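You operate a simulated robot arm through the tools that you are given. There is no shell and no other tool. Be economical: measure what you need, move in short steps, check, and stop when the job is done.

You are at the controls of a simulated robot arm. One attempt, no reset.

JOB
Set the desk gauge's limit by the card, measure the blank and save.
Fine: press save once, lift the probe again and leave the table in; don't press zero; leave the card where it is.

It is judged by the outcome, as a careful person would: the job done as asked, and still so three seconds after it is handed in. It fails if anything else is knocked over, pushed out of place, dropped, spilled or broken.

ROBOT AND FRAMES
A 6-joint arm with a two-finger parallel gripper, fixed in place. Base frame: the origin is at the foot of the arm, x ahead of it, y to its left, z up; the work surface is at about z = 0. Readings come in mm, rad, newtons and seconds.
With the tool pointing down near the work surface it reaches from about 120 to 500 mm from the base axis. Its first joint turns from -1.257 to 1.257 rad. Payload 0.65 kg.
Tool frame: the origin (TCP) lies between the finger pads and is the grasp point; the fingertips stand 25 mm ahead of it; z points along the fingers, y is the line along which they close. The gripper opens to 76 mm. The fingers are 18 mm wide and 10 mm thick; the gripper's body (36 by 78 mm) begins 45 mm behind the TCP.
Orientation is that of the tool frame in the base frame, as a unit quaternion [x, y, z, w]. With the fingers straight down and closing along the base's y, the tool's x points along the base's -x, its y along +y and its z along -z.

CONTROLS
- The arm moves only by the tool step_arm. Its argument "plan" is one flat list of numbers, 7 for each row, row after row: the shift along the tool's x, y, z in units of 100 mm (1.0 is 100 mm), then the turn, a rotation vector about the tool's x, y, z in units of 45 degrees (1.0 is 45 degrees), then the opening, from 0 (shut) to 1 (fully open). In form: [x, y, z, wx, wy, wz, hand, x, y, z, wx, wy, wz, hand, ...]. A call has 1 to 12 rows; each row is the pose to reach, as a shift and turn from the pose commanded when the call began, along the tool's axes at that moment. A call with a number of a shift or a turn outside -1 to 1 is refused whole. Each row takes 0.2 s and may step no farther than 50 mm and 0.15 rad from the row before; otherwise, or with a gripper value out of range, the whole call is refused. Where a pose cannot be reached the arm comes as near as it can. A force on the tool above 90 N (or 10 N above the force at the start of the call, whichever is more), or a blocked arm, ends the call early, and 0.2 s more pass. The fingers move at their own pace (about 108 mm/s each) and stop on an object; they squeeze with about 26 N. The grip force told is the motor's: it shows also when the fingers shut on nothing. Time passes only in rows, and 0.2 s behind the last, so rows that repeat a pose let the fingers close. It gives the time, the measured TCP pose, the force on the tool (base axes), the opening and the grip force at its end, in the units of the frame above (readings bear some noise).
- Cameras (640 x 400 px; columns grow to the right, rows downward): "scene" is fixed at [45.9, 259.7, 427.7]; the picture's right is [-0.87, -0.49, 0.00], its down [-0.17, 0.30, -0.94] and it looks along [0.46, -0.82, -0.35] (base axes); focal length 249 px, centre (320, 200). "wrist" rides on the gripper at [58, 11, -81] in the tool frame; the picture's right is [-0.18, 0.98, 0.00], its down [-0.75, -0.14, -0.64] and it looks along [-0.63, -0.12, 0.77] (tool axes); focal length 243 px, centre (320, 200). There is no depth. A picture from a camera that has moved, and an enlarged one, comes with that camera's place and axes in the base frame and with its lens.
- capture(camera): a new picture of that camera. No time passes.
- enlarge(camera, box): a new picture of the part [left, top, right, bottom] of that camera's present view, enlarged. No time passes.
- close_job(): hands the job in; it is judged then, once.

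Go step by step. Nothing tells you positions but the pictures and the camera data: compare them with the known pose of the tool, close in by small moves and look again before you grip or let go. The budget is 120 turns and 64 pictures, counting those below and the enlarged ones. Unless the task says otherwise, let go and move clear before handing in, and close with one line.

The tools are called after "Emit:" as a command line: name --argument value ..., lists and objects as JSON in quotes. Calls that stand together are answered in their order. step_arm: Moves the arm, as the interface text tells. Its arguments: {"type":"object","properties":{"plan":{"type":"array","items":{"type":"number"}}},"required":["plan"]} The other tools are called the same way: capture (camera) takes a picture; enlarge (camera, box) takes an enlarged picture of a part of a camera's view; close_job () hands the job in.

At the start:

```text
clock: 0.0
ee_pos: [187.4, -113.7, 390.4]
ee_rot: [0.0, 1.0, -0.001, 0.0]
force: [0.0, 0.6, -0.3]
finger_gap: 76.0
finger_force: 0.0
```

scene: 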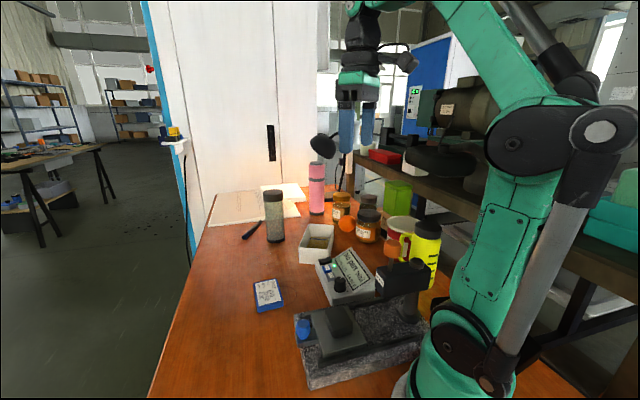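
wrist: 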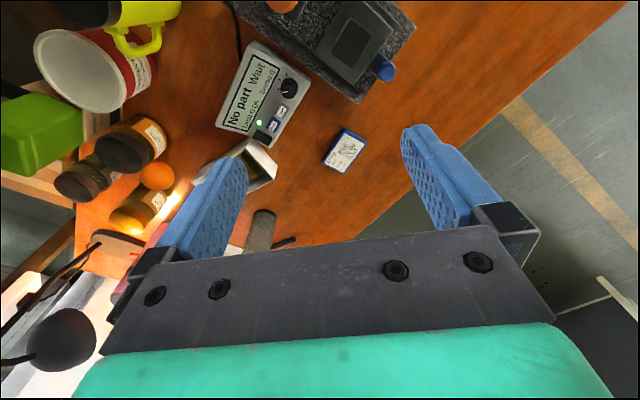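

I see a desk gauge (granite stand with a table and blue knob), a display box with a dial and buttons, and a card. I'll look closer at each.

Emit:
enlarge --camera "scene" --box '[240, 230, 450, 390]'

Emit:
enlarge --camera "wrist" --box '[200, 0, 440, 180]'

Emit:
enlarge --camera "scene" --box '[245, 270, 295, 320]'

```text
2.50 times, centred on (345, 310) of scene
camera zoom: at [45.9, 259.7, 427.7], right [-0.87, -0.49, 0.0], down [-0.17, 0.3, -0.94], along [0.46, -0.82, -0.35], focal length 623 px, centre (258, -75)
```

zoom: 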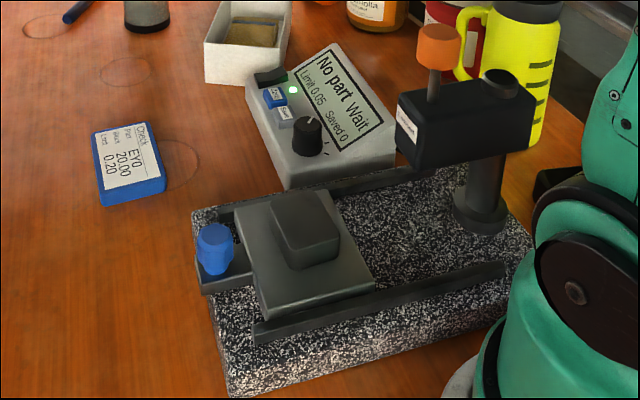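

```text
2.22 times, centred on (320, 90) of wrist
camera zoom: at [129.4, -102.7, 471.0], right [0.18, 0.98, 0.0], down [0.75, -0.14, 0.64], along [0.63, -0.12, -0.77], focal length 539 px, centre (320, 444)
```

zoom: 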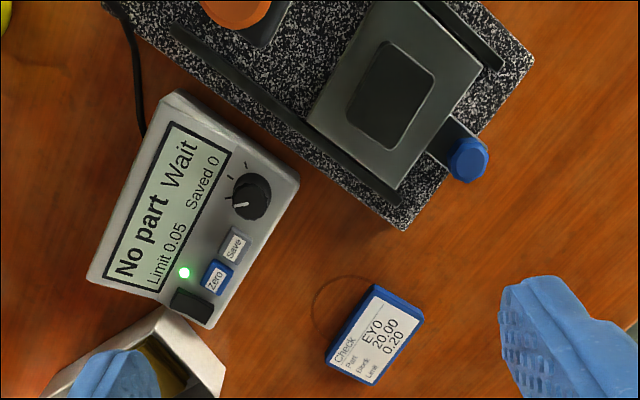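

```text
8.00 times, centred on (270, 295) of scene
camera zoom: at [45.9, 259.7, 427.7], right [-0.87, -0.49, 0.0], down [-0.17, 0.3, -0.94], along [0.46, -0.82, -0.35], focal length 1992 px, centre (720, -560)
```

zoom: 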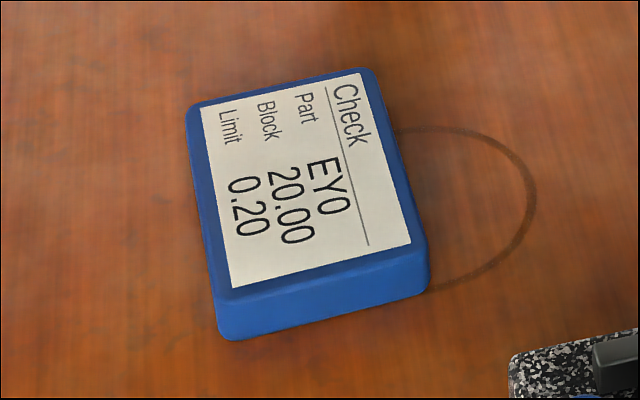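

The card says limit 0.20 and the gauge shows 0.05. The blank looks to be on the table, and the table is pulled out. Next I'll zoom in on the probe head and the box.

Emit:
enlarge --camera "scene" --box '[360, 230, 440, 310]'

Emit:
enlarge --camera "scene" --box '[305, 235, 385, 310]'

Emit:
enlarge --camera "wrist" --box '[205, 40, 325, 160]'

```text
5.00 times, centred on (400, 270) of scene
camera zoom: at [45.9, 259.7, 427.7], right [-0.87, -0.49, 0.0], down [-0.17, 0.3, -0.94], along [0.46, -0.82, -0.35], focal length 1245 px, centre (-80, -150)
```

zoom: 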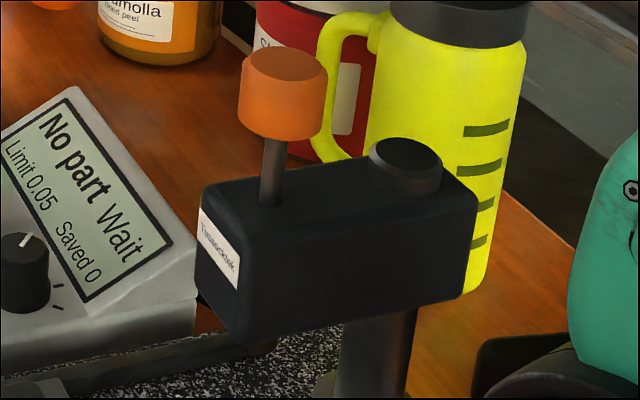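

```text
5.33 times, centred on (345, 272) of scene
camera zoom: at [45.9, 259.7, 427.7], right [-0.87, -0.49, 0.0], down [-0.17, 0.3, -0.94], along [0.46, -0.82, -0.35], focal length 1328 px, centre (187, -187)
```

zoom: 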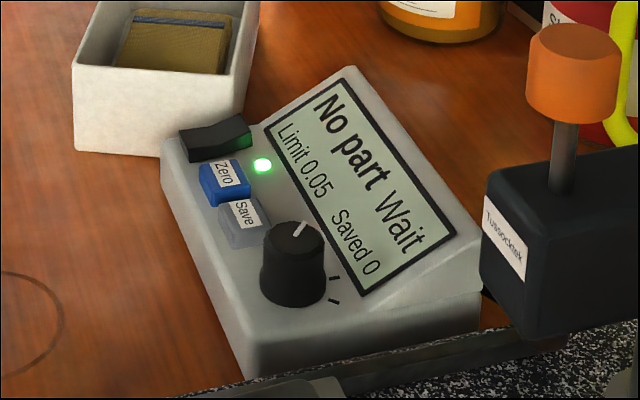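

```text
3.33 times, centred on (265, 100) of wrist
camera zoom: at [129.4, -102.7, 471.0], right [0.18, 0.98, 0.0], down [0.75, -0.14, 0.64], along [0.63, -0.12, -0.77], focal length 809 px, centre (503, 533)
```

zoom: 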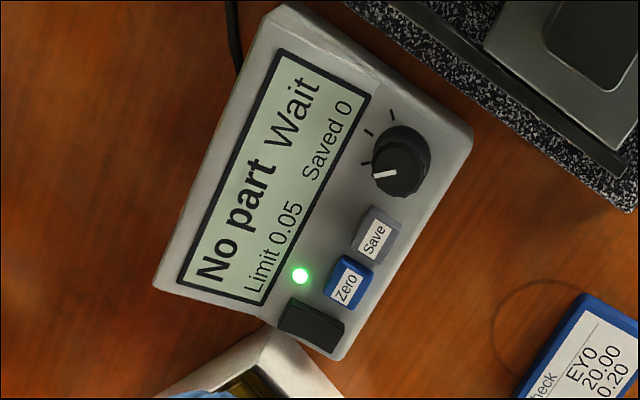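

The dial is near (239,-177,42) and stands on the box's flat deck. I'll hover above it with the hand turned so it closes along the box's long axis.

Emit:
step_arm --plan '[-0.086, -0.105, 0.166, 0, 0, -0.167, 0.6, -0.172, -0.211, 0.333, 0, 0, -0.333, 0.5, -0.258, -0.316, 0.5, 0, 0, -0.5, 0.5, -0.344, -0.422, 0.667, 0, 0, -0.667, 0.5, -0.43, -0.527, 0.833, 0, 0, -0.833, 0.5, -0.516, -0.633, 1.0, 0, 0, -1.0, 0.5]'

Emit:
step_arm --plan '[0, 0, 0.4, 0, 0, 0, 0.5, 0, 0, 0.8, 0, 0, 0, 0.5, 0, 0, 1.0, 0, 0, 0, 0.5]'

Emit:
capture --camera "wrist"

Emit:
capture --camera "scene"

```text
clock: 1.4
ee_pos: [238.8, -177.6, 289.9]
ee_rot: [-0.384, 0.923, 0.0, 0.0]
force: [0.6, -0.5, 0.6]
finger_gap: 38.0
finger_force: 0.1
```

```text
clock: 2.2
ee_pos: [239.3, -176.2, 190.2]
ee_rot: [-0.383, 0.924, 0.0, 0.0]
force: [-0.3, -0.4, 0.2]
finger_gap: 38.3
finger_force: 0.1
```

```text
55 pictures are left
camera wrist: at [190.8, -211.3, 270.8], right [-0.56, 0.83, 0.0], down [0.63, 0.43, 0.64], along [0.53, 0.36, -0.77], focal length 243 px, centre (320, 200)
```

wrist: 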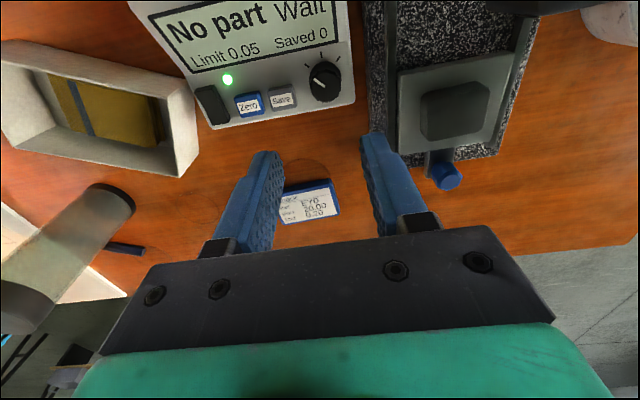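

```text
54 pictures are left
```

scene: 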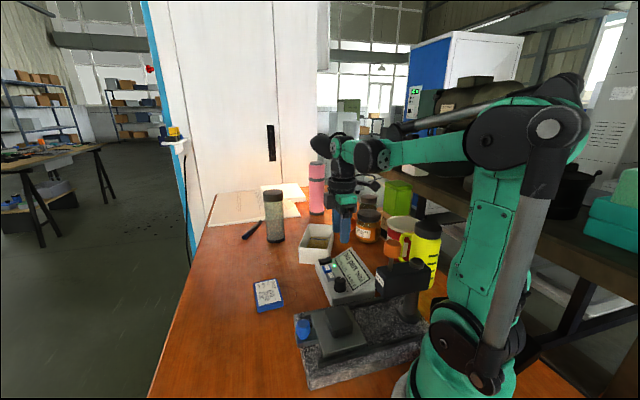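

Now I have a good view of the panel, so I'll zoom in to measure it.

Emit:
enlarge --camera "wrist" --box '[190, 30, 370, 140]'

```text
3.56 times, centred on (280, 85) of wrist
camera zoom: at [190.8, -211.3, 270.8], right [-0.56, 0.83, 0.0], down [0.63, 0.43, 0.64], along [0.53, 0.36, -0.77], focal length 863 px, centre (462, 609)
```

zoom: 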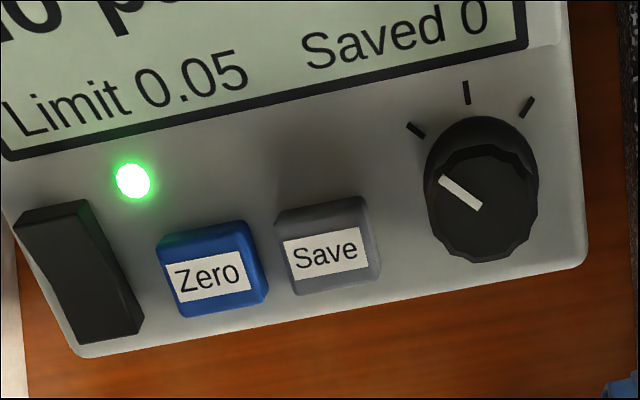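

The dial top is at about (236.5,-174.5,56), and the deck and Save top are near z=35. I'll descend partway and check alignment.

Emit:
step_arm --plan '[0, 0.037, 0.4, 0, 0, 0, 0.58, 0, 0.037, 0.75, 0, 0, 0, 0.58, 0, 0.037, 0.9, 0, 0, 0, 0.58]'

Emit:
enlarge --camera "scene" --box '[290, 200, 410, 310]'

Emit:
capture --camera "wrist"

```text
clock: 3.0
ee_pos: [236.8, -174.4, 99.6]
ee_rot: [-0.383, 0.924, 0.0, 0.0]
force: [-0.4, 0.4, 0.0]
finger_gap: 44.2
finger_force: 0.1
```

```text
3.64 times, centred on (350, 255) of scene
camera zoom: at [45.9, 259.7, 427.7], right [-0.87, -0.49, 0.0], down [-0.17, 0.3, -0.94], along [0.46, -0.82, -0.35], focal length 906 px, centre (211, 0)
```

zoom: 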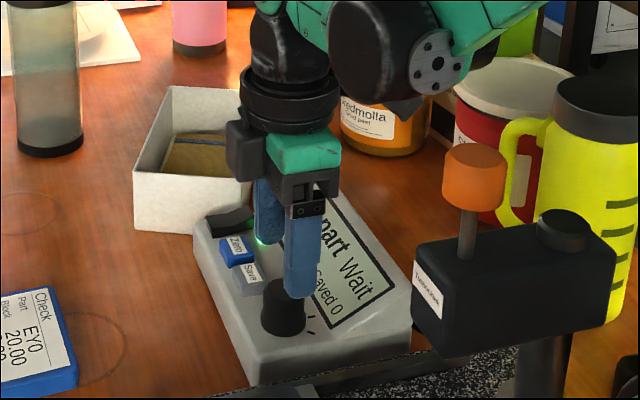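

```text
51 pictures are left
camera wrist: at [187.7, -208.5, 180.5], right [-0.56, 0.83, 0.0], down [0.63, 0.43, 0.64], along [0.53, 0.36, -0.77], focal length 243 px, centre (320, 200)
```

wrist: 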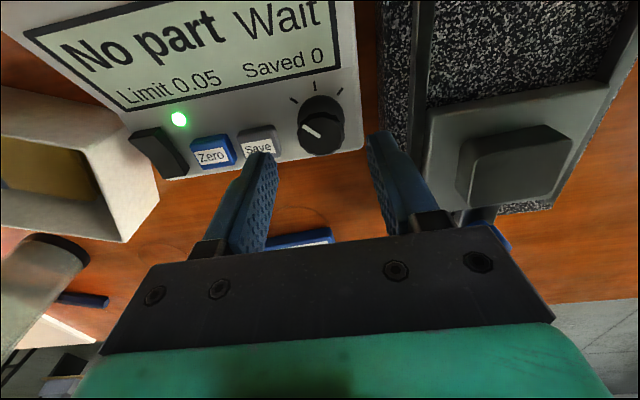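

The alignment looks right, with the cap top at about z=50 near (236,-175). I'll descend to TCP z≈61 and close on it.

Emit:
step_arm --plan '[0, 0, 0.2, 0, 0, 0, 0.58, 0, 0, 0.385, 0, 0, 0, 0.58, 0, 0, 0.385, 0, 0, 0, 0.58]'

Emit:
enlarge --camera "scene" --box '[300, 220, 390, 310]'

Emit:
capture --camera "wrist"

```text
clock: 3.8
ee_pos: [236.2, -175.1, 62.4]
ee_rot: [-0.382, 0.924, 0.0, -0.001]
force: [-0.1, 0.1, 4.0]
finger_gap: 44.2
finger_force: 0.3
```

```text
4.44 times, centred on (345, 265) of scene
camera zoom: at [45.9, 259.7, 427.7], right [-0.87, -0.49, 0.0], down [-0.17, 0.3, -0.94], along [0.46, -0.82, -0.35], focal length 1107 px, centre (209, -89)
```

zoom: 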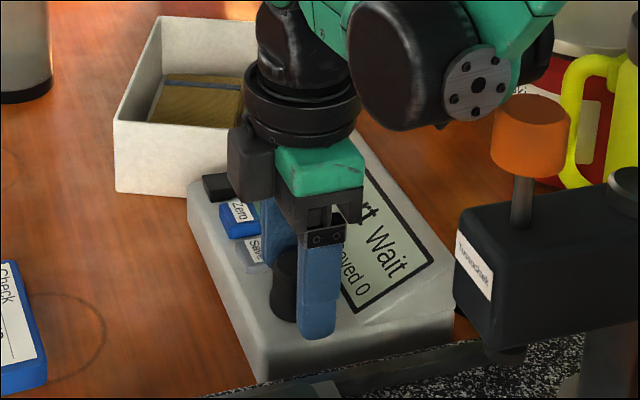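

```text
49 pictures are left
camera wrist: at [187.3, -208.3, 142.4], right [-0.56, 0.83, 0.0], down [0.63, 0.43, 0.64], along [0.53, 0.36, -0.77], focal length 243 px, centre (320, 200)
```

wrist: 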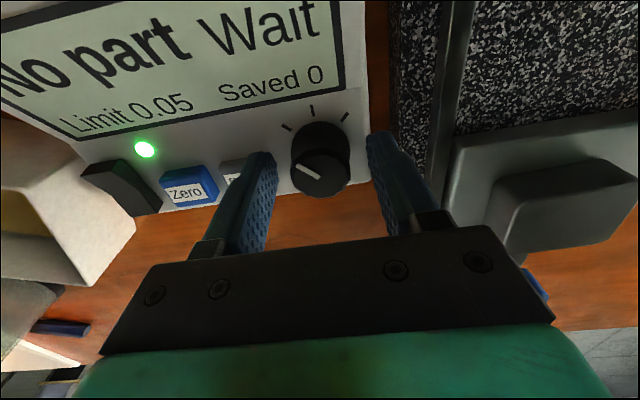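

There is a slight upward force of 4 N, so a fingertip is probably touching the deck. I'll rise 3 mm and close.

Emit:
step_arm --plan '[0, 0, -0.03, 0, 0, 0, 0.58, 0, 0, -0.03, 0, 0, 0, 0.4, 0, 0, -0.03, 0, 0, 0, 0.3, 0, 0, -0.03, 0, 0, 0, 0.3]'

Emit:
capture --camera "wrist"

```text
clock: 4.8
ee_pos: [235.1, -175.1, 64.5]
ee_rot: [-0.383, 0.924, 0.0, 0.001]
force: [-3.6, 3.8, -3.9]
finger_gap: 27.4
finger_force: 41.9
```

```text
48 pictures are left
camera wrist: at [187.2, -208.1, 145.4], right [-0.56, 0.83, 0.0], down [0.63, 0.43, 0.64], along [0.53, 0.36, -0.77], focal length 243 px, centre (320, 200)
```

wrist: 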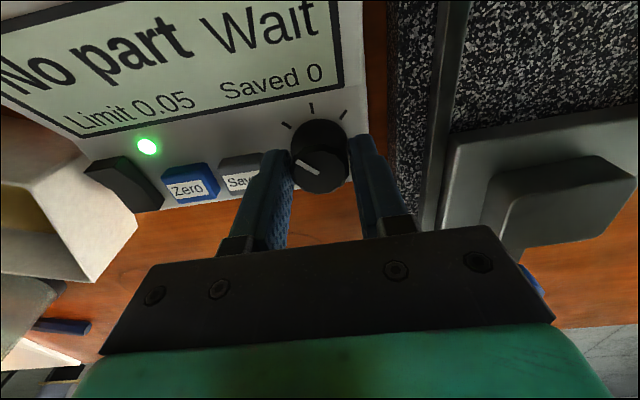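

It is gripped at 27 mm, slightly off-centre. I'll nudge the hand to centre and turn 45° clockwise.

Emit:
step_arm --plan '[0, 0.01, -0.03, 0, 0, 0, 0.3, 0, 0.01, -0.03, 0, 0, 0.17, 0.3, 0, 0.01, -0.03, 0, 0, 0.34, 0.3, 0, 0.01, -0.03, 0, 0, 0.51, 0.3, 0, 0.01, -0.03, 0, 0, 0.68, 0.3, 0, 0.01, -0.03, 0, 0, 0.85, 0.3, 0, 0.01, -0.03, 0, 0, 1.0, 0.3]'

Emit:
capture --camera "wrist"

Emit:
enlarge --camera "scene" --box '[310, 240, 380, 310]'

```text
clock: 6.4
ee_pos: [235.6, -174.5, 67.7]
ee_rot: [0.001, 1.0, -0.003, 0.001]
force: [8.7, -31.0, 2.6]
finger_gap: 27.0
finger_force: 42.0
```

```text
47 pictures are left
camera wrist: at [177.8, -163.2, 148.5], right [0.19, 0.98, 0.0], down [0.75, -0.14, 0.64], along [0.63, -0.12, -0.76], focal length 243 px, centre (320, 200)
```

wrist: 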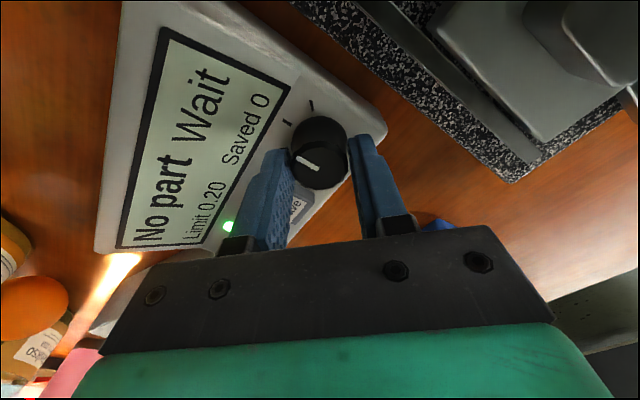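

```text
5.71 times, centred on (345, 275) of scene
camera zoom: at [45.9, 259.7, 427.7], right [-0.87, -0.49, 0.0], down [-0.17, 0.3, -0.94], along [0.46, -0.82, -0.35], focal length 1423 px, centre (177, -229)
```

zoom: 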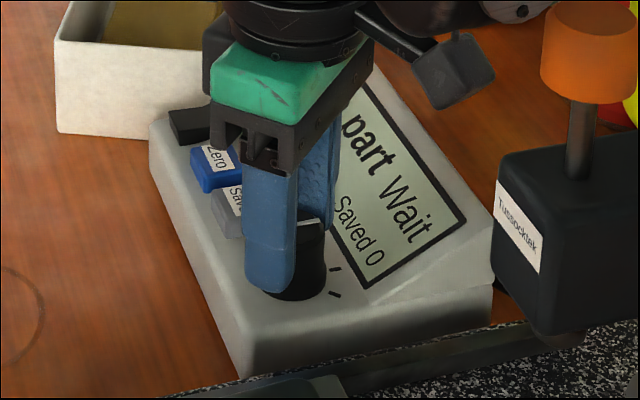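

The limit now reads 0.20. I'll open slightly and lift clear to check that it stays.

Emit:
step_arm --plan '[0, 0, 0, 0, 0, 0, 0.42, 0, 0, 0, 0, 0, 0, 0.44, 0, 0, -0.3, 0, 0, 0, 0.44, 0, 0, -0.75, 0, 0, 0, 0.44, 0, 0, -1.0, 0, 0, 0, 0.44]'

Emit:
capture --camera "wrist"

Emit:
enlarge --camera "scene" --box '[240, 230, 450, 390]'

```text
clock: 7.6
ee_pos: [236.2, -172.9, 168.0]
ee_rot: [0.0, 1.0, 0.001, 0.0]
force: [0.4, -0.1, 0.2]
finger_gap: 33.4
finger_force: 0.0
```

```text
45 pictures are left
camera wrist: at [177.5, -162.4, 249.0], right [0.18, 0.98, 0.0], down [0.75, -0.14, 0.64], along [0.63, -0.12, -0.77], focal length 243 px, centre (320, 200)
```

wrist: 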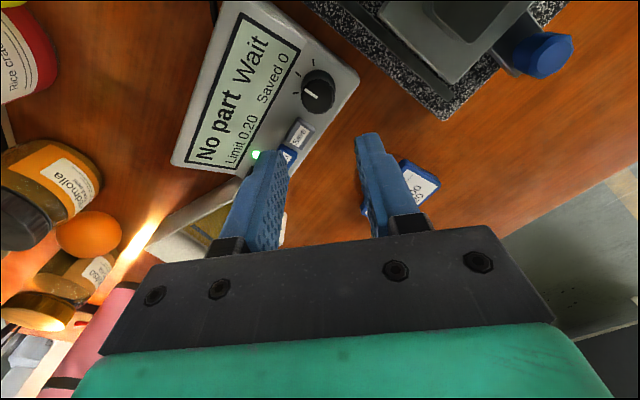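

```text
2.50 times, centred on (345, 310) of scene
camera zoom: at [45.9, 259.7, 427.7], right [-0.87, -0.49, 0.0], down [-0.17, 0.3, -0.94], along [0.46, -0.82, -0.35], focal length 623 px, centre (258, -75)
```

zoom: 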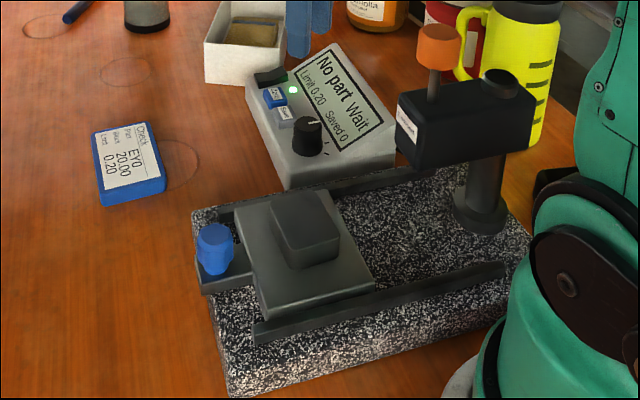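

The limit is set to 0.20 and the box hasn't moved. Next I'll push the table in by its blue knob, at about (235,-20,57), sliding along (-0.7,-0.7). I'll move to the outer side of the knob with the fingers shut.

Emit:
step_arm --plan '[-0.04, 0.15, 0, 0, 0, 0.167, 0.2, -0.08, 0.3, 0, 0, 0, 0.333, 0, -0.12, 0.45, 0, 0, 0, 0.5, 0, -0.16, 0.6, 0, 0, 0, 0.667, 0, -0.2, 0.75, 0, 0, 0, 0.833, 0, -0.243, 0.9, 0, 0, 0, 1.0, 0]'

Emit:
step_arm --plan '[0.3, 0.3, 0, 0, 0, 0, 0, 0.627, 0.627, 0, 0, 0, 0, 0, 0.627, 0.627, 0.35, 0, 0, 0, 0, 0.627, 0.627, 0.6, 0, 0, 0, 0, 0.627, 0.627, 0.7, 0, 0, 0, 0]'

Emit:
enlarge --camera "scene" --box '[240, 230, 450, 390]'

Emit:
capture --camera "wrist"

```text
clock: 9.0
ee_pos: [260.5, -81.5, 167.8]
ee_rot: [0.383, 0.924, 0.0, 0.0]
force: [0.2, 0.7, 0.4]
finger_gap: 0.1
finger_force: 23.9
```

```text
clock: 10.2
ee_pos: [260.3, 4.5, 97.3]
ee_rot: [0.383, 0.924, -0.001, 0.0]
force: [0.7, 0.4, 0.0]
finger_gap: 0.0
finger_force: 23.4
```

```text
2.50 times, centred on (345, 310) of scene
camera zoom: at [45.9, 259.7, 427.7], right [-0.87, -0.49, 0.0], down [-0.17, 0.3, -0.94], along [0.46, -0.82, -0.35], focal length 623 px, centre (258, -75)
```

zoom: 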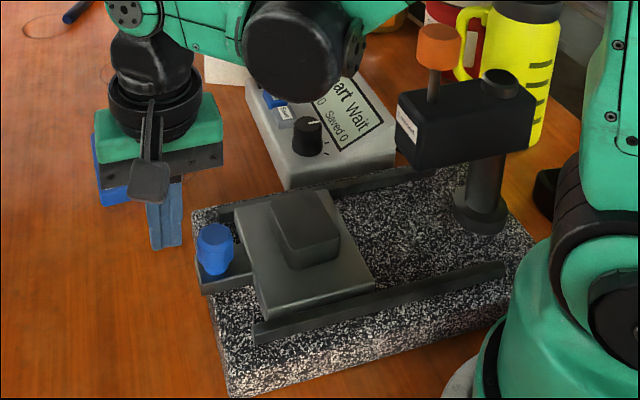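

```text
42 pictures are left
camera wrist: at [227.0, 53.2, 177.5], right [0.83, 0.56, 0.0], down [0.43, -0.63, 0.64], along [0.36, -0.53, -0.77], focal length 243 px, centre (320, 200)
```

wrist: 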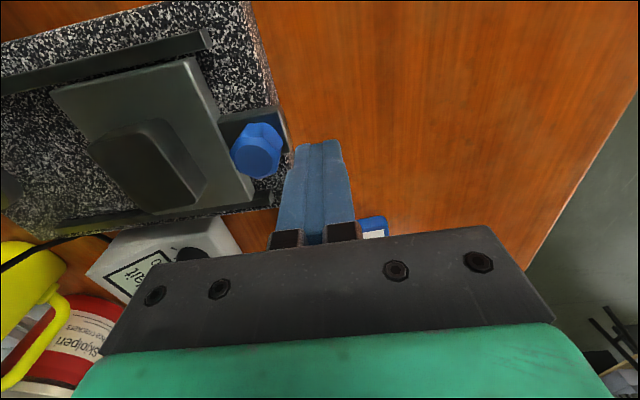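

The fingers are lined up outside the knob, so I'll go down and push the table part-way.

Emit:
step_arm --plan '[0, 0, 0.2, 0, 0, 0, 0, 0, 0, 0.24, 0, 0, 0, 0, 0, -0.1, 0.24, 0, 0, 0, 0, 0, -0.2, 0.24, 0, 0, 0, 0, 0, -0.3, 0.24, 0, 0, 0, 0, 0, -0.4, 0.24, 0, 0, 0, 0, 0, -0.5, 0.24, 0, 0, 0, 0, 0, -0.6, 0.24, 0, 0, 0, 0]'

Emit:
enlarge --camera "scene" --box '[240, 230, 450, 390]'

Emit:
capture --camera "wrist"

```text
clock: 12.0
ee_pos: [217.5, -37.7, 72.5]
ee_rot: [0.383, 0.924, 0.0, 0.0]
force: [1.5, 0.9, 1.2]
finger_gap: 0.0
finger_force: 23.6
```

```text
2.50 times, centred on (345, 310) of scene
camera zoom: at [45.9, 259.7, 427.7], right [-0.87, -0.49, 0.0], down [-0.17, 0.3, -0.94], along [0.46, -0.82, -0.35], focal length 623 px, centre (258, -75)
```

zoom: 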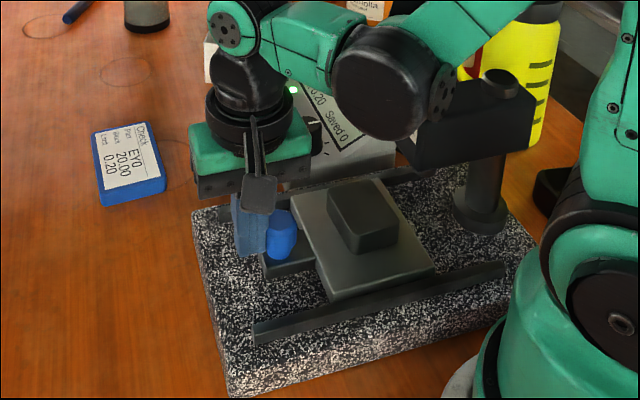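

```text
40 pictures are left
camera wrist: at [184.2, 11.5, 154.4], right [0.82, 0.57, 0.0], down [0.43, -0.63, 0.64], along [0.36, -0.53, -0.77], focal length 243 px, centre (320, 200)
```

wrist: 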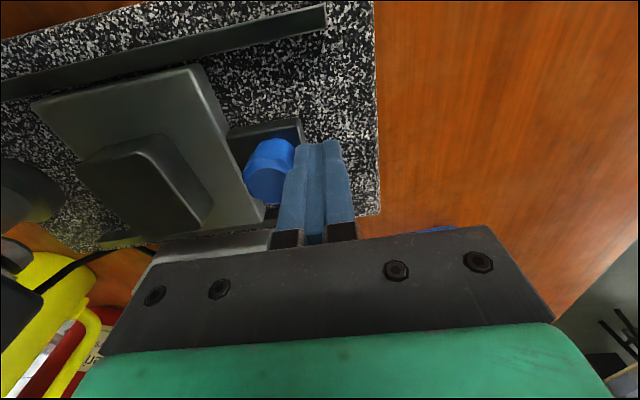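

The table slides freely and has moved about 48 mm. I estimate about 46 mm remain, so I'll push on more slowly near the end.

Emit:
step_arm --plan '[0, -0.1, 0, 0, 0, 0, 0, 0, -0.2, 0, 0, 0, 0, 0, 0, -0.3, 0, 0, 0, 0, 0, 0, -0.35, 0, 0, 0, 0, 0, 0, -0.38, 0, 0, 0, 0, 0]'

Emit:
capture --camera "scene"

Emit:
capture --camera "wrist"

```text
clock: 13.2
ee_pos: [191.0, -64.0, 75.0]
ee_rot: [0.383, 0.924, 0.0, 0.0]
force: [1.5, -0.4, -1.4]
finger_gap: 0.0
finger_force: 23.3
```

```text
39 pictures are left
```

scene: 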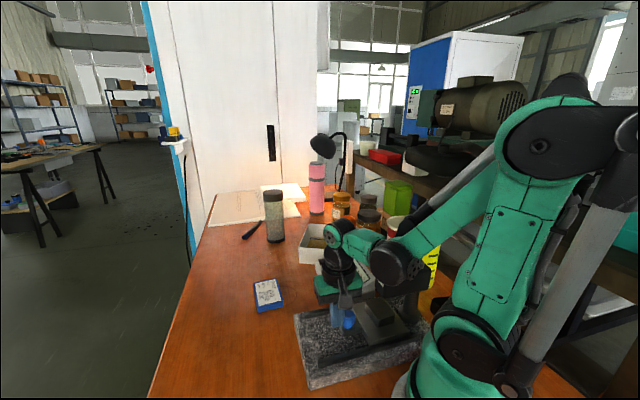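

```text
38 pictures are left
camera wrist: at [157.5, -15.4, 154.4], right [0.82, 0.57, 0.0], down [0.43, -0.63, 0.64], along [0.36, -0.53, -0.77], focal length 243 px, centre (320, 200)
```

wrist: 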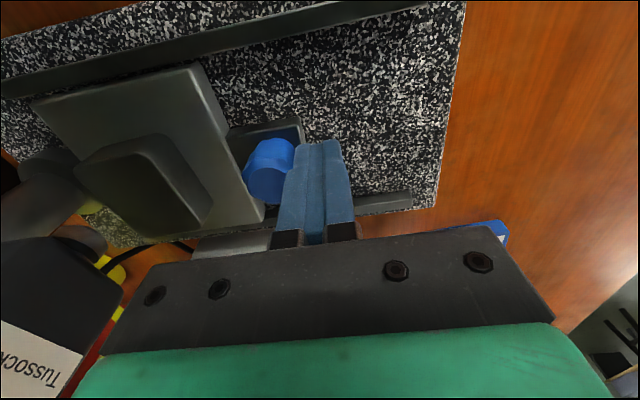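

About 8 mm remain, so I'll go in small steps and watch for the stop.

Emit:
step_arm --plan '[0, -0.03, 0, 0, 0, 0, 0, 0, -0.05, 0, 0, 0, 0, 0, 0, -0.07, 0, 0, 0, 0, 0]'

Emit:
enlarge --camera "scene" --box '[300, 230, 440, 340]'

```text
clock: 14.0
ee_pos: [187.6, -69.2, 75.6]
ee_rot: [0.383, 0.924, 0.0, 0.0]
force: [-0.9, 0.4, 0.0]
finger_gap: 0.2
finger_force: 23.5
```

```text
3.64 times, centred on (370, 285) of scene
camera zoom: at [45.9, 259.7, 427.7], right [-0.87, -0.49, 0.0], down [-0.17, 0.3, -0.94], along [0.46, -0.82, -0.35], focal length 906 px, centre (138, -109)
```

zoom: 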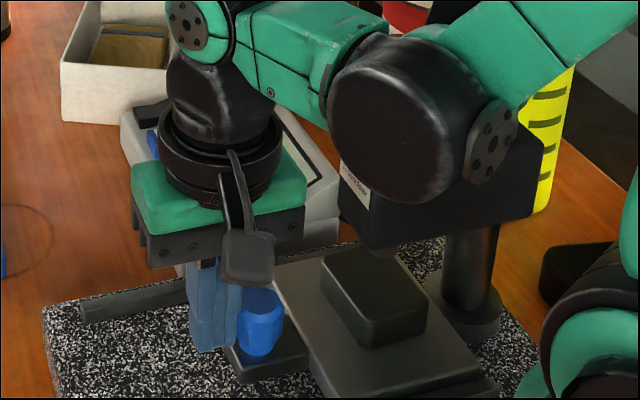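

The blank is about under the probe, but I've felt no stop yet. I'll nudge further in tiny steps.

Emit:
step_arm --plan '[0, -0.02, 0, 0, 0, 0, 0, 0, -0.03, 0, 0, 0, 0, 0, 0, -0.04, 0, 0, 0, 0, 0, 0, -0.04, 0, 0, 0, 0, 0]'

Emit:
capture --camera "wrist"

```text
clock: 15.0
ee_pos: [183.3, -70.6, 74.4]
ee_rot: [0.382, 0.924, 0.0, 0.001]
force: [17.7, 19.9, -2.8]
finger_gap: 0.1
finger_force: 23.9
```

```text
36 pictures are left
camera wrist: at [150.0, -23.0, 154.7], right [0.82, 0.57, 0.0], down [0.43, -0.63, 0.64], along [0.37, -0.53, -0.77], focal length 243 px, centre (320, 200)
```

wrist: 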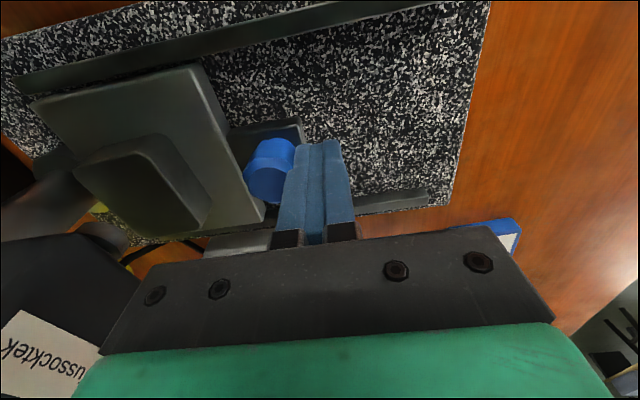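

I felt the stop at 27 N, so the table is fully in. I'll back off and rise.

Emit:
step_arm --plan '[0, 0.1, 0, 0, 0, 0, 0, 0, 0.25, 0, 0, 0, 0, 0, 0, 0.25, -0.4, 0, 0, 0, 0, 0, 0.25, -0.8, 0, 0, 0, 0, 0, 0.25, -1.0, 0, 0, 0, 0]'

Emit:
step_arm --plan '[0, 0.1, -0.4, 0, 0, 0, 0, 0, 0.2, -0.8, 0, 0, 0, 0, 0, 0.2, -1.0, 0, 0, 0, 0.5]'

Emit:
enlarge --camera "scene" --box '[290, 220, 450, 350]'

Emit:
capture --camera "wrist"

```text
clock: 16.2
ee_pos: [200.5, -54.2, 174.0]
ee_rot: [0.383, 0.924, 0.0, 0.0]
force: [0.6, 0.7, 0.1]
finger_gap: 0.0
finger_force: 23.6
```

```text
clock: 17.0
ee_pos: [215.4, -38.6, 273.5]
ee_rot: [0.382, 0.924, 0.0, -0.001]
force: [-0.3, 0.7, -0.6]
finger_gap: 38.1
finger_force: 0.0
```

```text
3.08 times, centred on (370, 285) of scene
camera zoom: at [45.9, 259.7, 427.7], right [-0.87, -0.49, 0.0], down [-0.17, 0.3, -0.94], along [0.46, -0.82, -0.35], focal length 766 px, centre (166, -62)
```

zoom: 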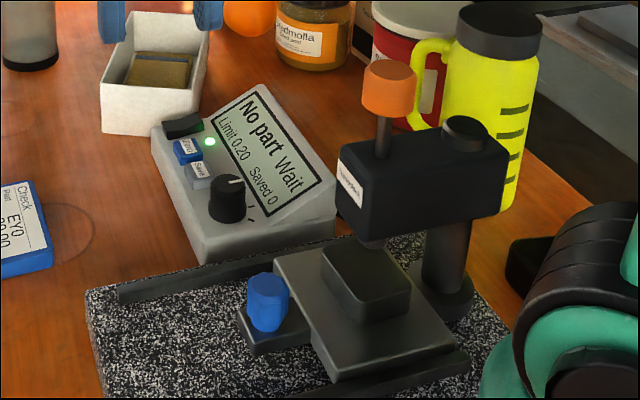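

```text
34 pictures are left
camera wrist: at [182.3, 9.7, 354.2], right [0.83, 0.56, 0.0], down [0.43, -0.63, 0.64], along [0.36, -0.53, -0.77], focal length 243 px, centre (320, 200)
```

wrist: 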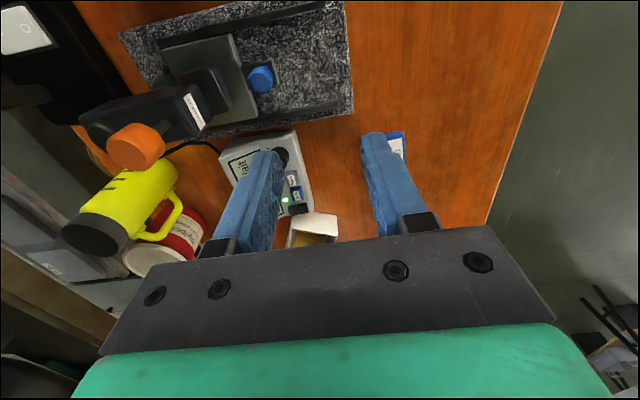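

The gauge hasn't moved, the table is in and the probe is still up. Next I'll locate the orange lifter knob more precisely.

Emit:
enlarge --camera "wrist" --box '[70, 60, 230, 180]'

Emit:
enlarge --camera "scene" --box '[380, 230, 430, 320]'

```text
3.33 times, centred on (150, 120) of wrist
camera zoom: at [182.3, 9.7, 354.2], right [0.83, 0.56, 0.0], down [0.43, -0.63, 0.64], along [0.36, -0.53, -0.77], focal length 809 px, centre (887, 467)
```

zoom: 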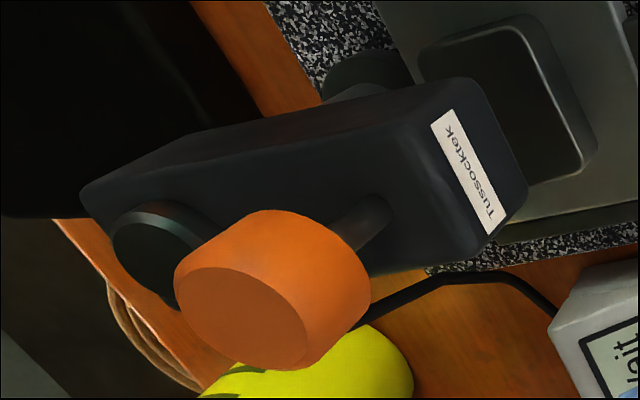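

```text
4.44 times, centred on (405, 275) of scene
camera zoom: at [45.9, 259.7, 427.7], right [-0.87, -0.49, 0.0], down [-0.17, 0.3, -0.94], along [0.46, -0.82, -0.35], focal length 1107 px, centre (-58, -133)
```

zoom: 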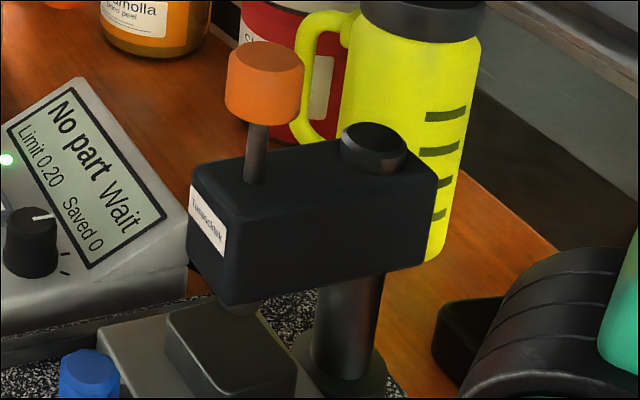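

The knob top is at (120.3,-132.5,208), it is about 30 mm across, and the head top is at z≈150. I'll move above it with the hand opened to 46 mm.

Emit:
step_arm --plan '[0, -0.3, 0, 0, 0, 0, 0.6, 0, -0.6, 0, 0, 0, 0, 0.6, 0.014, -0.95, 0, 0, 0, 0, 0.6]'

Emit:
step_arm --plan '[0, -0.2, 0, 0, 0, 0, 0.6, 0, -0.375, 0, 0, 0, 0, 0.6, 0, -0.375, 0.2, 0, 0, 0, 0.6, 0, -0.375, 0.3, 0, 0, 0, 0.6]'

Emit:
capture --camera "wrist"

Emit:
capture --camera "scene"

```text
clock: 17.8
ee_pos: [146.1, -105.8, 273.7]
ee_rot: [0.382, 0.924, 0.0, 0.0]
force: [0.5, 0.7, -0.1]
finger_gap: 45.5
finger_force: 0.0
```

```text
clock: 18.8
ee_pos: [120.4, -133.5, 243.4]
ee_rot: [0.383, 0.924, 0.0, 0.0]
force: [0.3, -0.2, 0.0]
finger_gap: 45.5
finger_force: 0.0
```

```text
31 pictures are left
camera wrist: at [86.9, -83.8, 324.1], right [0.83, 0.56, 0.0], down [0.43, -0.63, 0.64], along [0.36, -0.53, -0.77], focal length 243 px, centre (320, 200)
```

wrist: 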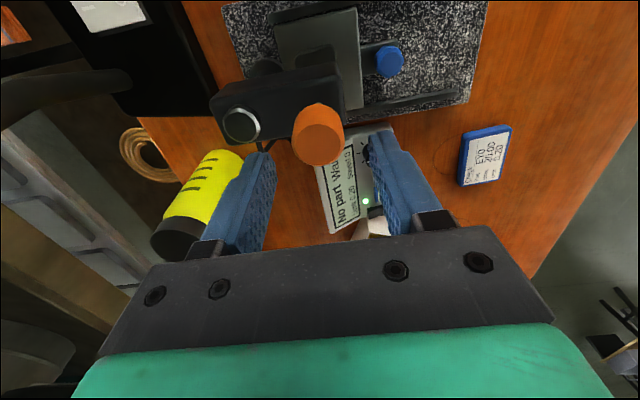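

```text
30 pictures are left
```

scene: 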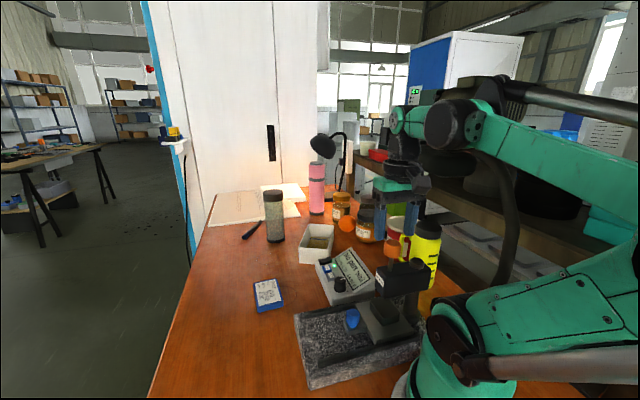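

The hand is lined up on the knob. I'll descend to TCP z≈206 and close.

Emit:
step_arm --plan '[0, 0, 0.2, 0, 0, 0, 0.6, 0, 0, 0.37, 0, 0, 0, 0.6, 0, 0, 0.37, 0, 0, 0, 0.45, 0, 0, 0.37, 0, 0, 0, 0.34, 0, 0, 0.37, 0, 0, 0, 0.34]'

Emit:
enlarge --camera "scene" --box '[300, 190, 450, 330]'

```text
clock: 20.0
ee_pos: [119.3, -132.1, 207.1]
ee_rot: [0.382, 0.924, 0.0, 0.0]
force: [-4.9, -4.9, -2.0]
finger_gap: 31.0
finger_force: 3.8
```

```text
2.86 times, centred on (375, 260) of scene
camera zoom: at [45.9, 259.7, 427.7], right [-0.87, -0.49, 0.0], down [-0.17, 0.3, -0.94], along [0.46, -0.82, -0.35], focal length 712 px, centre (163, 29)
```

zoom: 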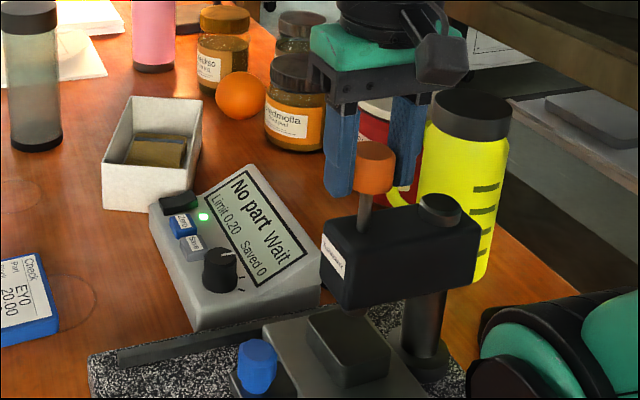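

One finger is touching at 31 mm. I'll centre a little, squeeze, then lower by 10 mm.

Emit:
step_arm --plan '[0, -0.012, 0, 0, 0, 0, 0.3, 0, -0.012, 0, 0, 0, 0, 0.2, 0, -0.012, 0.05, 0, 0, 0, 0.2, 0, -0.012, 0.1, 0, 0, 0, 0.2]'

Emit:
enlarge --camera "scene" --box '[300, 190, 450, 330]'

```text
clock: 21.0
ee_pos: [119.8, -133.4, 196.5]
ee_rot: [0.382, 0.924, 0.001, -0.001]
force: [-4.5, 11.4, -1.0]
finger_gap: 28.1
finger_force: 42.9
```

```text
2.86 times, centred on (375, 260) of scene
camera zoom: at [45.9, 259.7, 427.7], right [-0.87, -0.49, 0.0], down [-0.17, 0.3, -0.94], along [0.46, -0.82, -0.35], focal length 712 px, centre (163, 29)
```

zoom: 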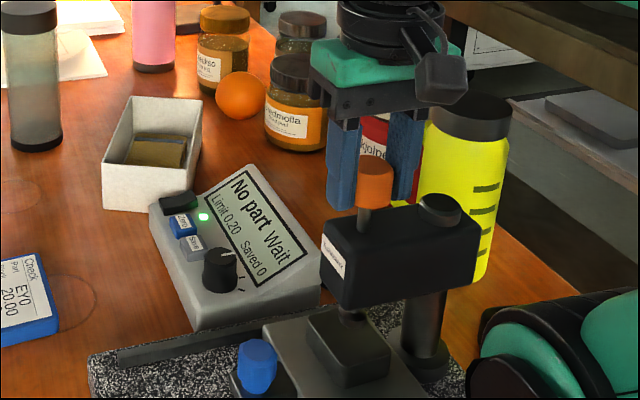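

The probe follows the knob down. I'll continue in small steps.

Emit:
step_arm --plan '[0, 0, 0.04, 0, 0, 0, 0.2, 0, 0, 0.08, 0, 0, 0, 0.2, 0, 0, 0.1, 0, 0, 0, 0.2]'

Emit:
enlarge --camera "scene" --box '[300, 210, 440, 330]'

```text
clock: 21.8
ee_pos: [119.1, -133.1, 186.5]
ee_rot: [0.383, 0.924, 0.0, 0.0]
force: [-8.2, 16.0, -1.3]
finger_gap: 27.9
finger_force: 43.0
```

```text
3.33 times, centred on (370, 270) of scene
camera zoom: at [45.9, 259.7, 427.7], right [-0.87, -0.49, 0.0], down [-0.17, 0.3, -0.94], along [0.46, -0.82, -0.35], focal length 830 px, centre (153, -33)
```

zoom: 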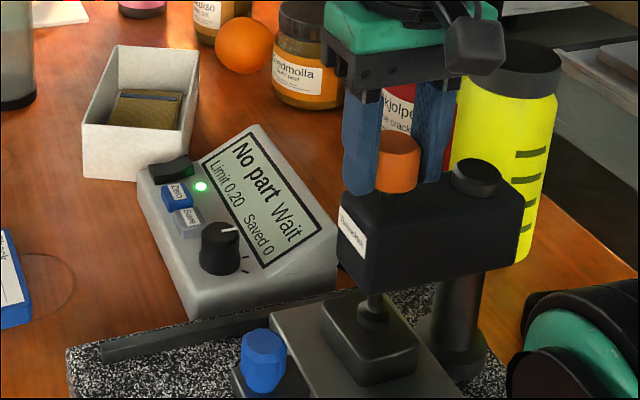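

It is nearly touching. I'll relieve the side load and lower by 2 mm at a time.

Emit:
step_arm --plan '[0.015, 0, 0, 0, 0, 0, 0.2, 0.015, 0, 0.02, 0, 0, 0, 0.2, 0.015, 0, 0.035, 0, 0, 0, 0.2]'

Emit:
enlarge --camera "scene" --box '[300, 210, 440, 330]'

```text
clock: 22.6
ee_pos: [118.7, -134.0, 184.7]
ee_rot: [0.383, 0.924, -0.001, 0.002]
force: [17.8, -17.0, 22.6]
finger_gap: 28.5
finger_force: 42.7
```

```text
3.33 times, centred on (370, 270) of scene
camera zoom: at [45.9, 259.7, 427.7], right [-0.87, -0.49, 0.0], down [-0.17, 0.3, -0.94], along [0.46, -0.82, -0.35], focal length 830 px, centre (153, -33)
```

zoom: 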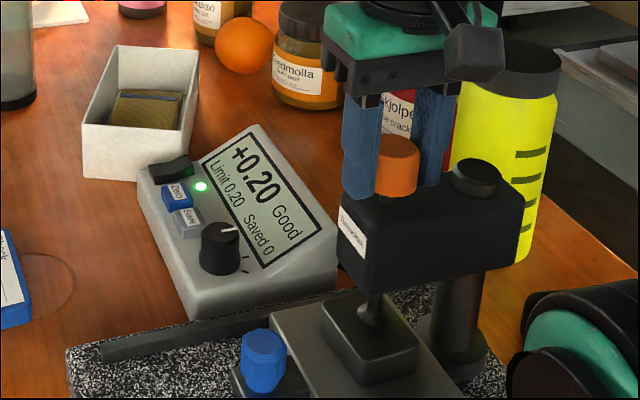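

Contact is made and it reads +0.20 Good. I'll release the knob, check that the reading holds, and rise.

Emit:
step_arm --plan '[0, 0, 0, 0, 0, 0, 0.46, 0, 0, 0, 0, 0, 0, 0.48, 0, 0, -0.3, 0, 0, 0, 0.48, 0, 0, -0.7, 0, 0, 0, 0.48]'

Emit:
enlarge --camera "scene" --box '[300, 210, 440, 330]'

```text
clock: 23.6
ee_pos: [119.4, -132.7, 253.4]
ee_rot: [0.382, 0.924, 0.0, 0.0]
force: [0.4, 0.3, 0.4]
finger_gap: 36.4
finger_force: 0.1
```

```text
3.33 times, centred on (370, 270) of scene
camera zoom: at [45.9, 259.7, 427.7], right [-0.87, -0.49, 0.0], down [-0.17, 0.3, -0.94], along [0.46, -0.82, -0.35], focal length 830 px, centre (153, -33)
```

zoom: 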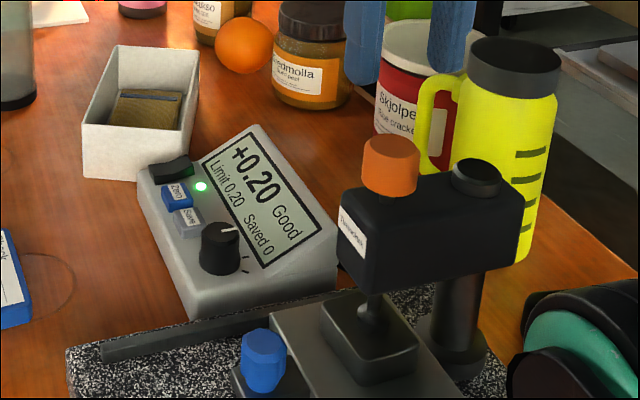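

The reading holds at +0.20 Good, and the limit is still 0.20. I'll go hover over Save with the fingers shut.

Emit:
step_arm --plan '[-0.4, 0.15, 0, 0, 0, 0, 0.2, -0.8, 0.3, 0, 0, 0, 0, 0]'

Emit:
step_arm --plan '[-0.4, 0.15, 0, 0, 0, 0, 0, -0.755, 0.303, 0, 0, 0, 0, 0, -0.755, 0.303, 0.45, 0, 0, 0, 0, -0.755, 0.303, 0.9, 0, 0, 0, 0]'

Emit:
capture --camera "wrist"

Emit:
enlarge --camera "scene" --box '[280, 200, 420, 330]'

```text
clock: 24.2
ee_pos: [196.2, -167.7, 253.5]
ee_rot: [0.383, 0.924, 0.0, 0.0]
force: [-0.4, -0.4, 1.2]
finger_gap: 0.0
finger_force: 23.7
```

```text
clock: 25.2
ee_pos: [271.3, -199.7, 162.0]
ee_rot: [0.383, 0.924, 0.0, 0.0]
force: [-0.1, 0.8, 0.3]
finger_gap: 0.1
finger_force: 23.5
```

```text
24 pictures are left
camera wrist: at [238.0, -150.7, 244.0], right [0.83, 0.56, 0.0], down [0.43, -0.63, 0.64], along [0.36, -0.53, -0.77], focal length 243 px, centre (320, 200)
```

wrist: 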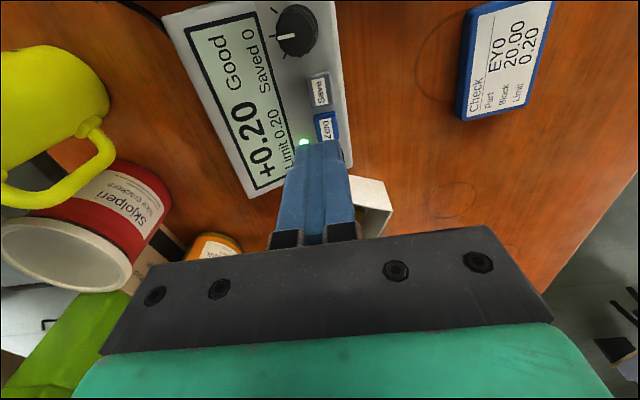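

```text
3.08 times, centred on (350, 265) of scene
camera zoom: at [45.9, 259.7, 427.7], right [-0.87, -0.49, 0.0], down [-0.17, 0.3, -0.94], along [0.46, -0.82, -0.35], focal length 766 px, centre (228, 0)
```

zoom: 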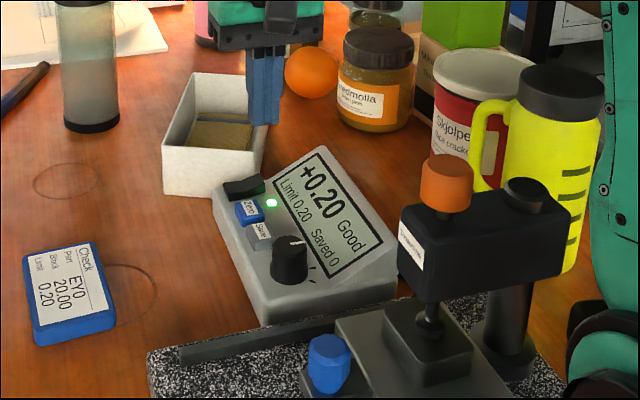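

Save is at about (270.5,-199,37), right under the fingers. I'll descend to just above it and check.

Emit:
step_arm --plan '[0.018, 0, 0.4, 0, 0, 0, 0, 0.018, 0, 0.75, 0, 0, 0, 0, 0.018, 0, 0.9, 0, 0, 0, 0]'

Emit:
capture --camera "wrist"

Emit:
enlarge --camera "scene" --box '[305, 230, 375, 300]'

```text
clock: 26.0
ee_pos: [269.9, -198.4, 73.6]
ee_rot: [0.383, 0.924, 0.0, 0.0]
force: [0.7, 0.0, -0.8]
finger_gap: 0.0
finger_force: 23.6
```

```text
22 pictures are left
camera wrist: at [236.6, -149.5, 153.9], right [0.83, 0.56, 0.0], down [0.43, -0.63, 0.64], along [0.36, -0.53, -0.77], focal length 243 px, centre (320, 200)
```

wrist: 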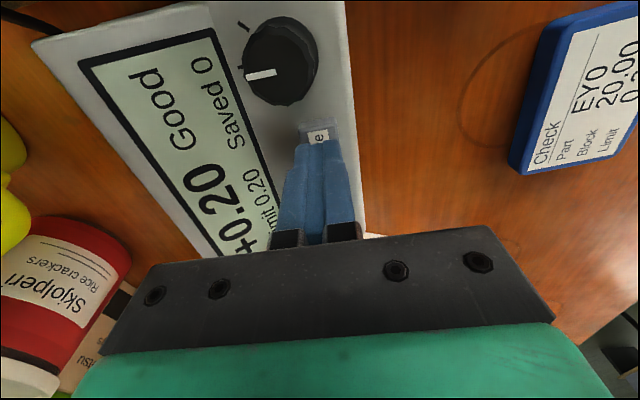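

```text
5.71 times, centred on (340, 265) of scene
camera zoom: at [45.9, 259.7, 427.7], right [-0.87, -0.49, 0.0], down [-0.17, 0.3, -0.94], along [0.46, -0.82, -0.35], focal length 1423 px, centre (206, -171)
```

zoom: 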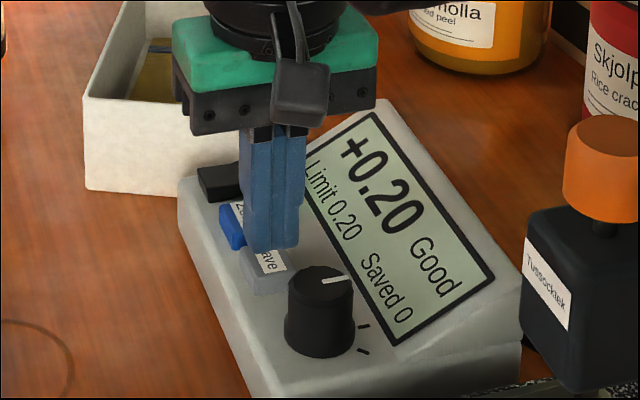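

The fingers are centred over Save with about 11 mm to go. I'll press gently.

Emit:
step_arm --plan '[0, 0, 0.06, 0, 0, 0, 0, 0, 0, 0.09, 0, 0, 0, 0, 0, 0, 0.11, 0, 0, 0, 0]'

Emit:
enlarge --camera "scene" --box '[305, 230, 375, 300]'

```text
clock: 26.8
ee_pos: [270.2, -198.3, 62.5]
ee_rot: [0.383, 0.924, 0.0, 0.0]
force: [-0.4, -1.9, 3.3]
finger_gap: 0.0
finger_force: 23.8
```

```text
5.71 times, centred on (340, 265) of scene
camera zoom: at [45.9, 259.7, 427.7], right [-0.87, -0.49, 0.0], down [-0.17, 0.3, -0.94], along [0.46, -0.82, -0.35], focal length 1423 px, centre (206, -171)
```

zoom: 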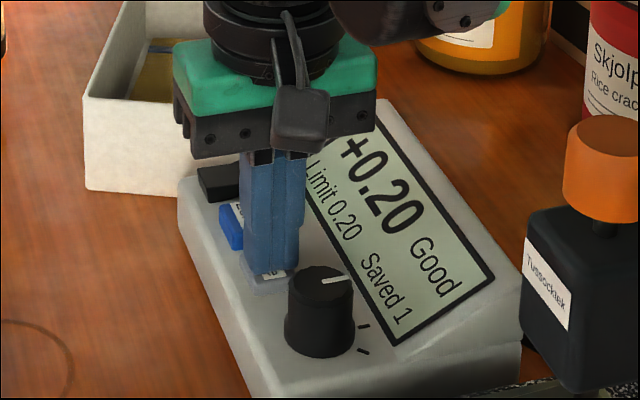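

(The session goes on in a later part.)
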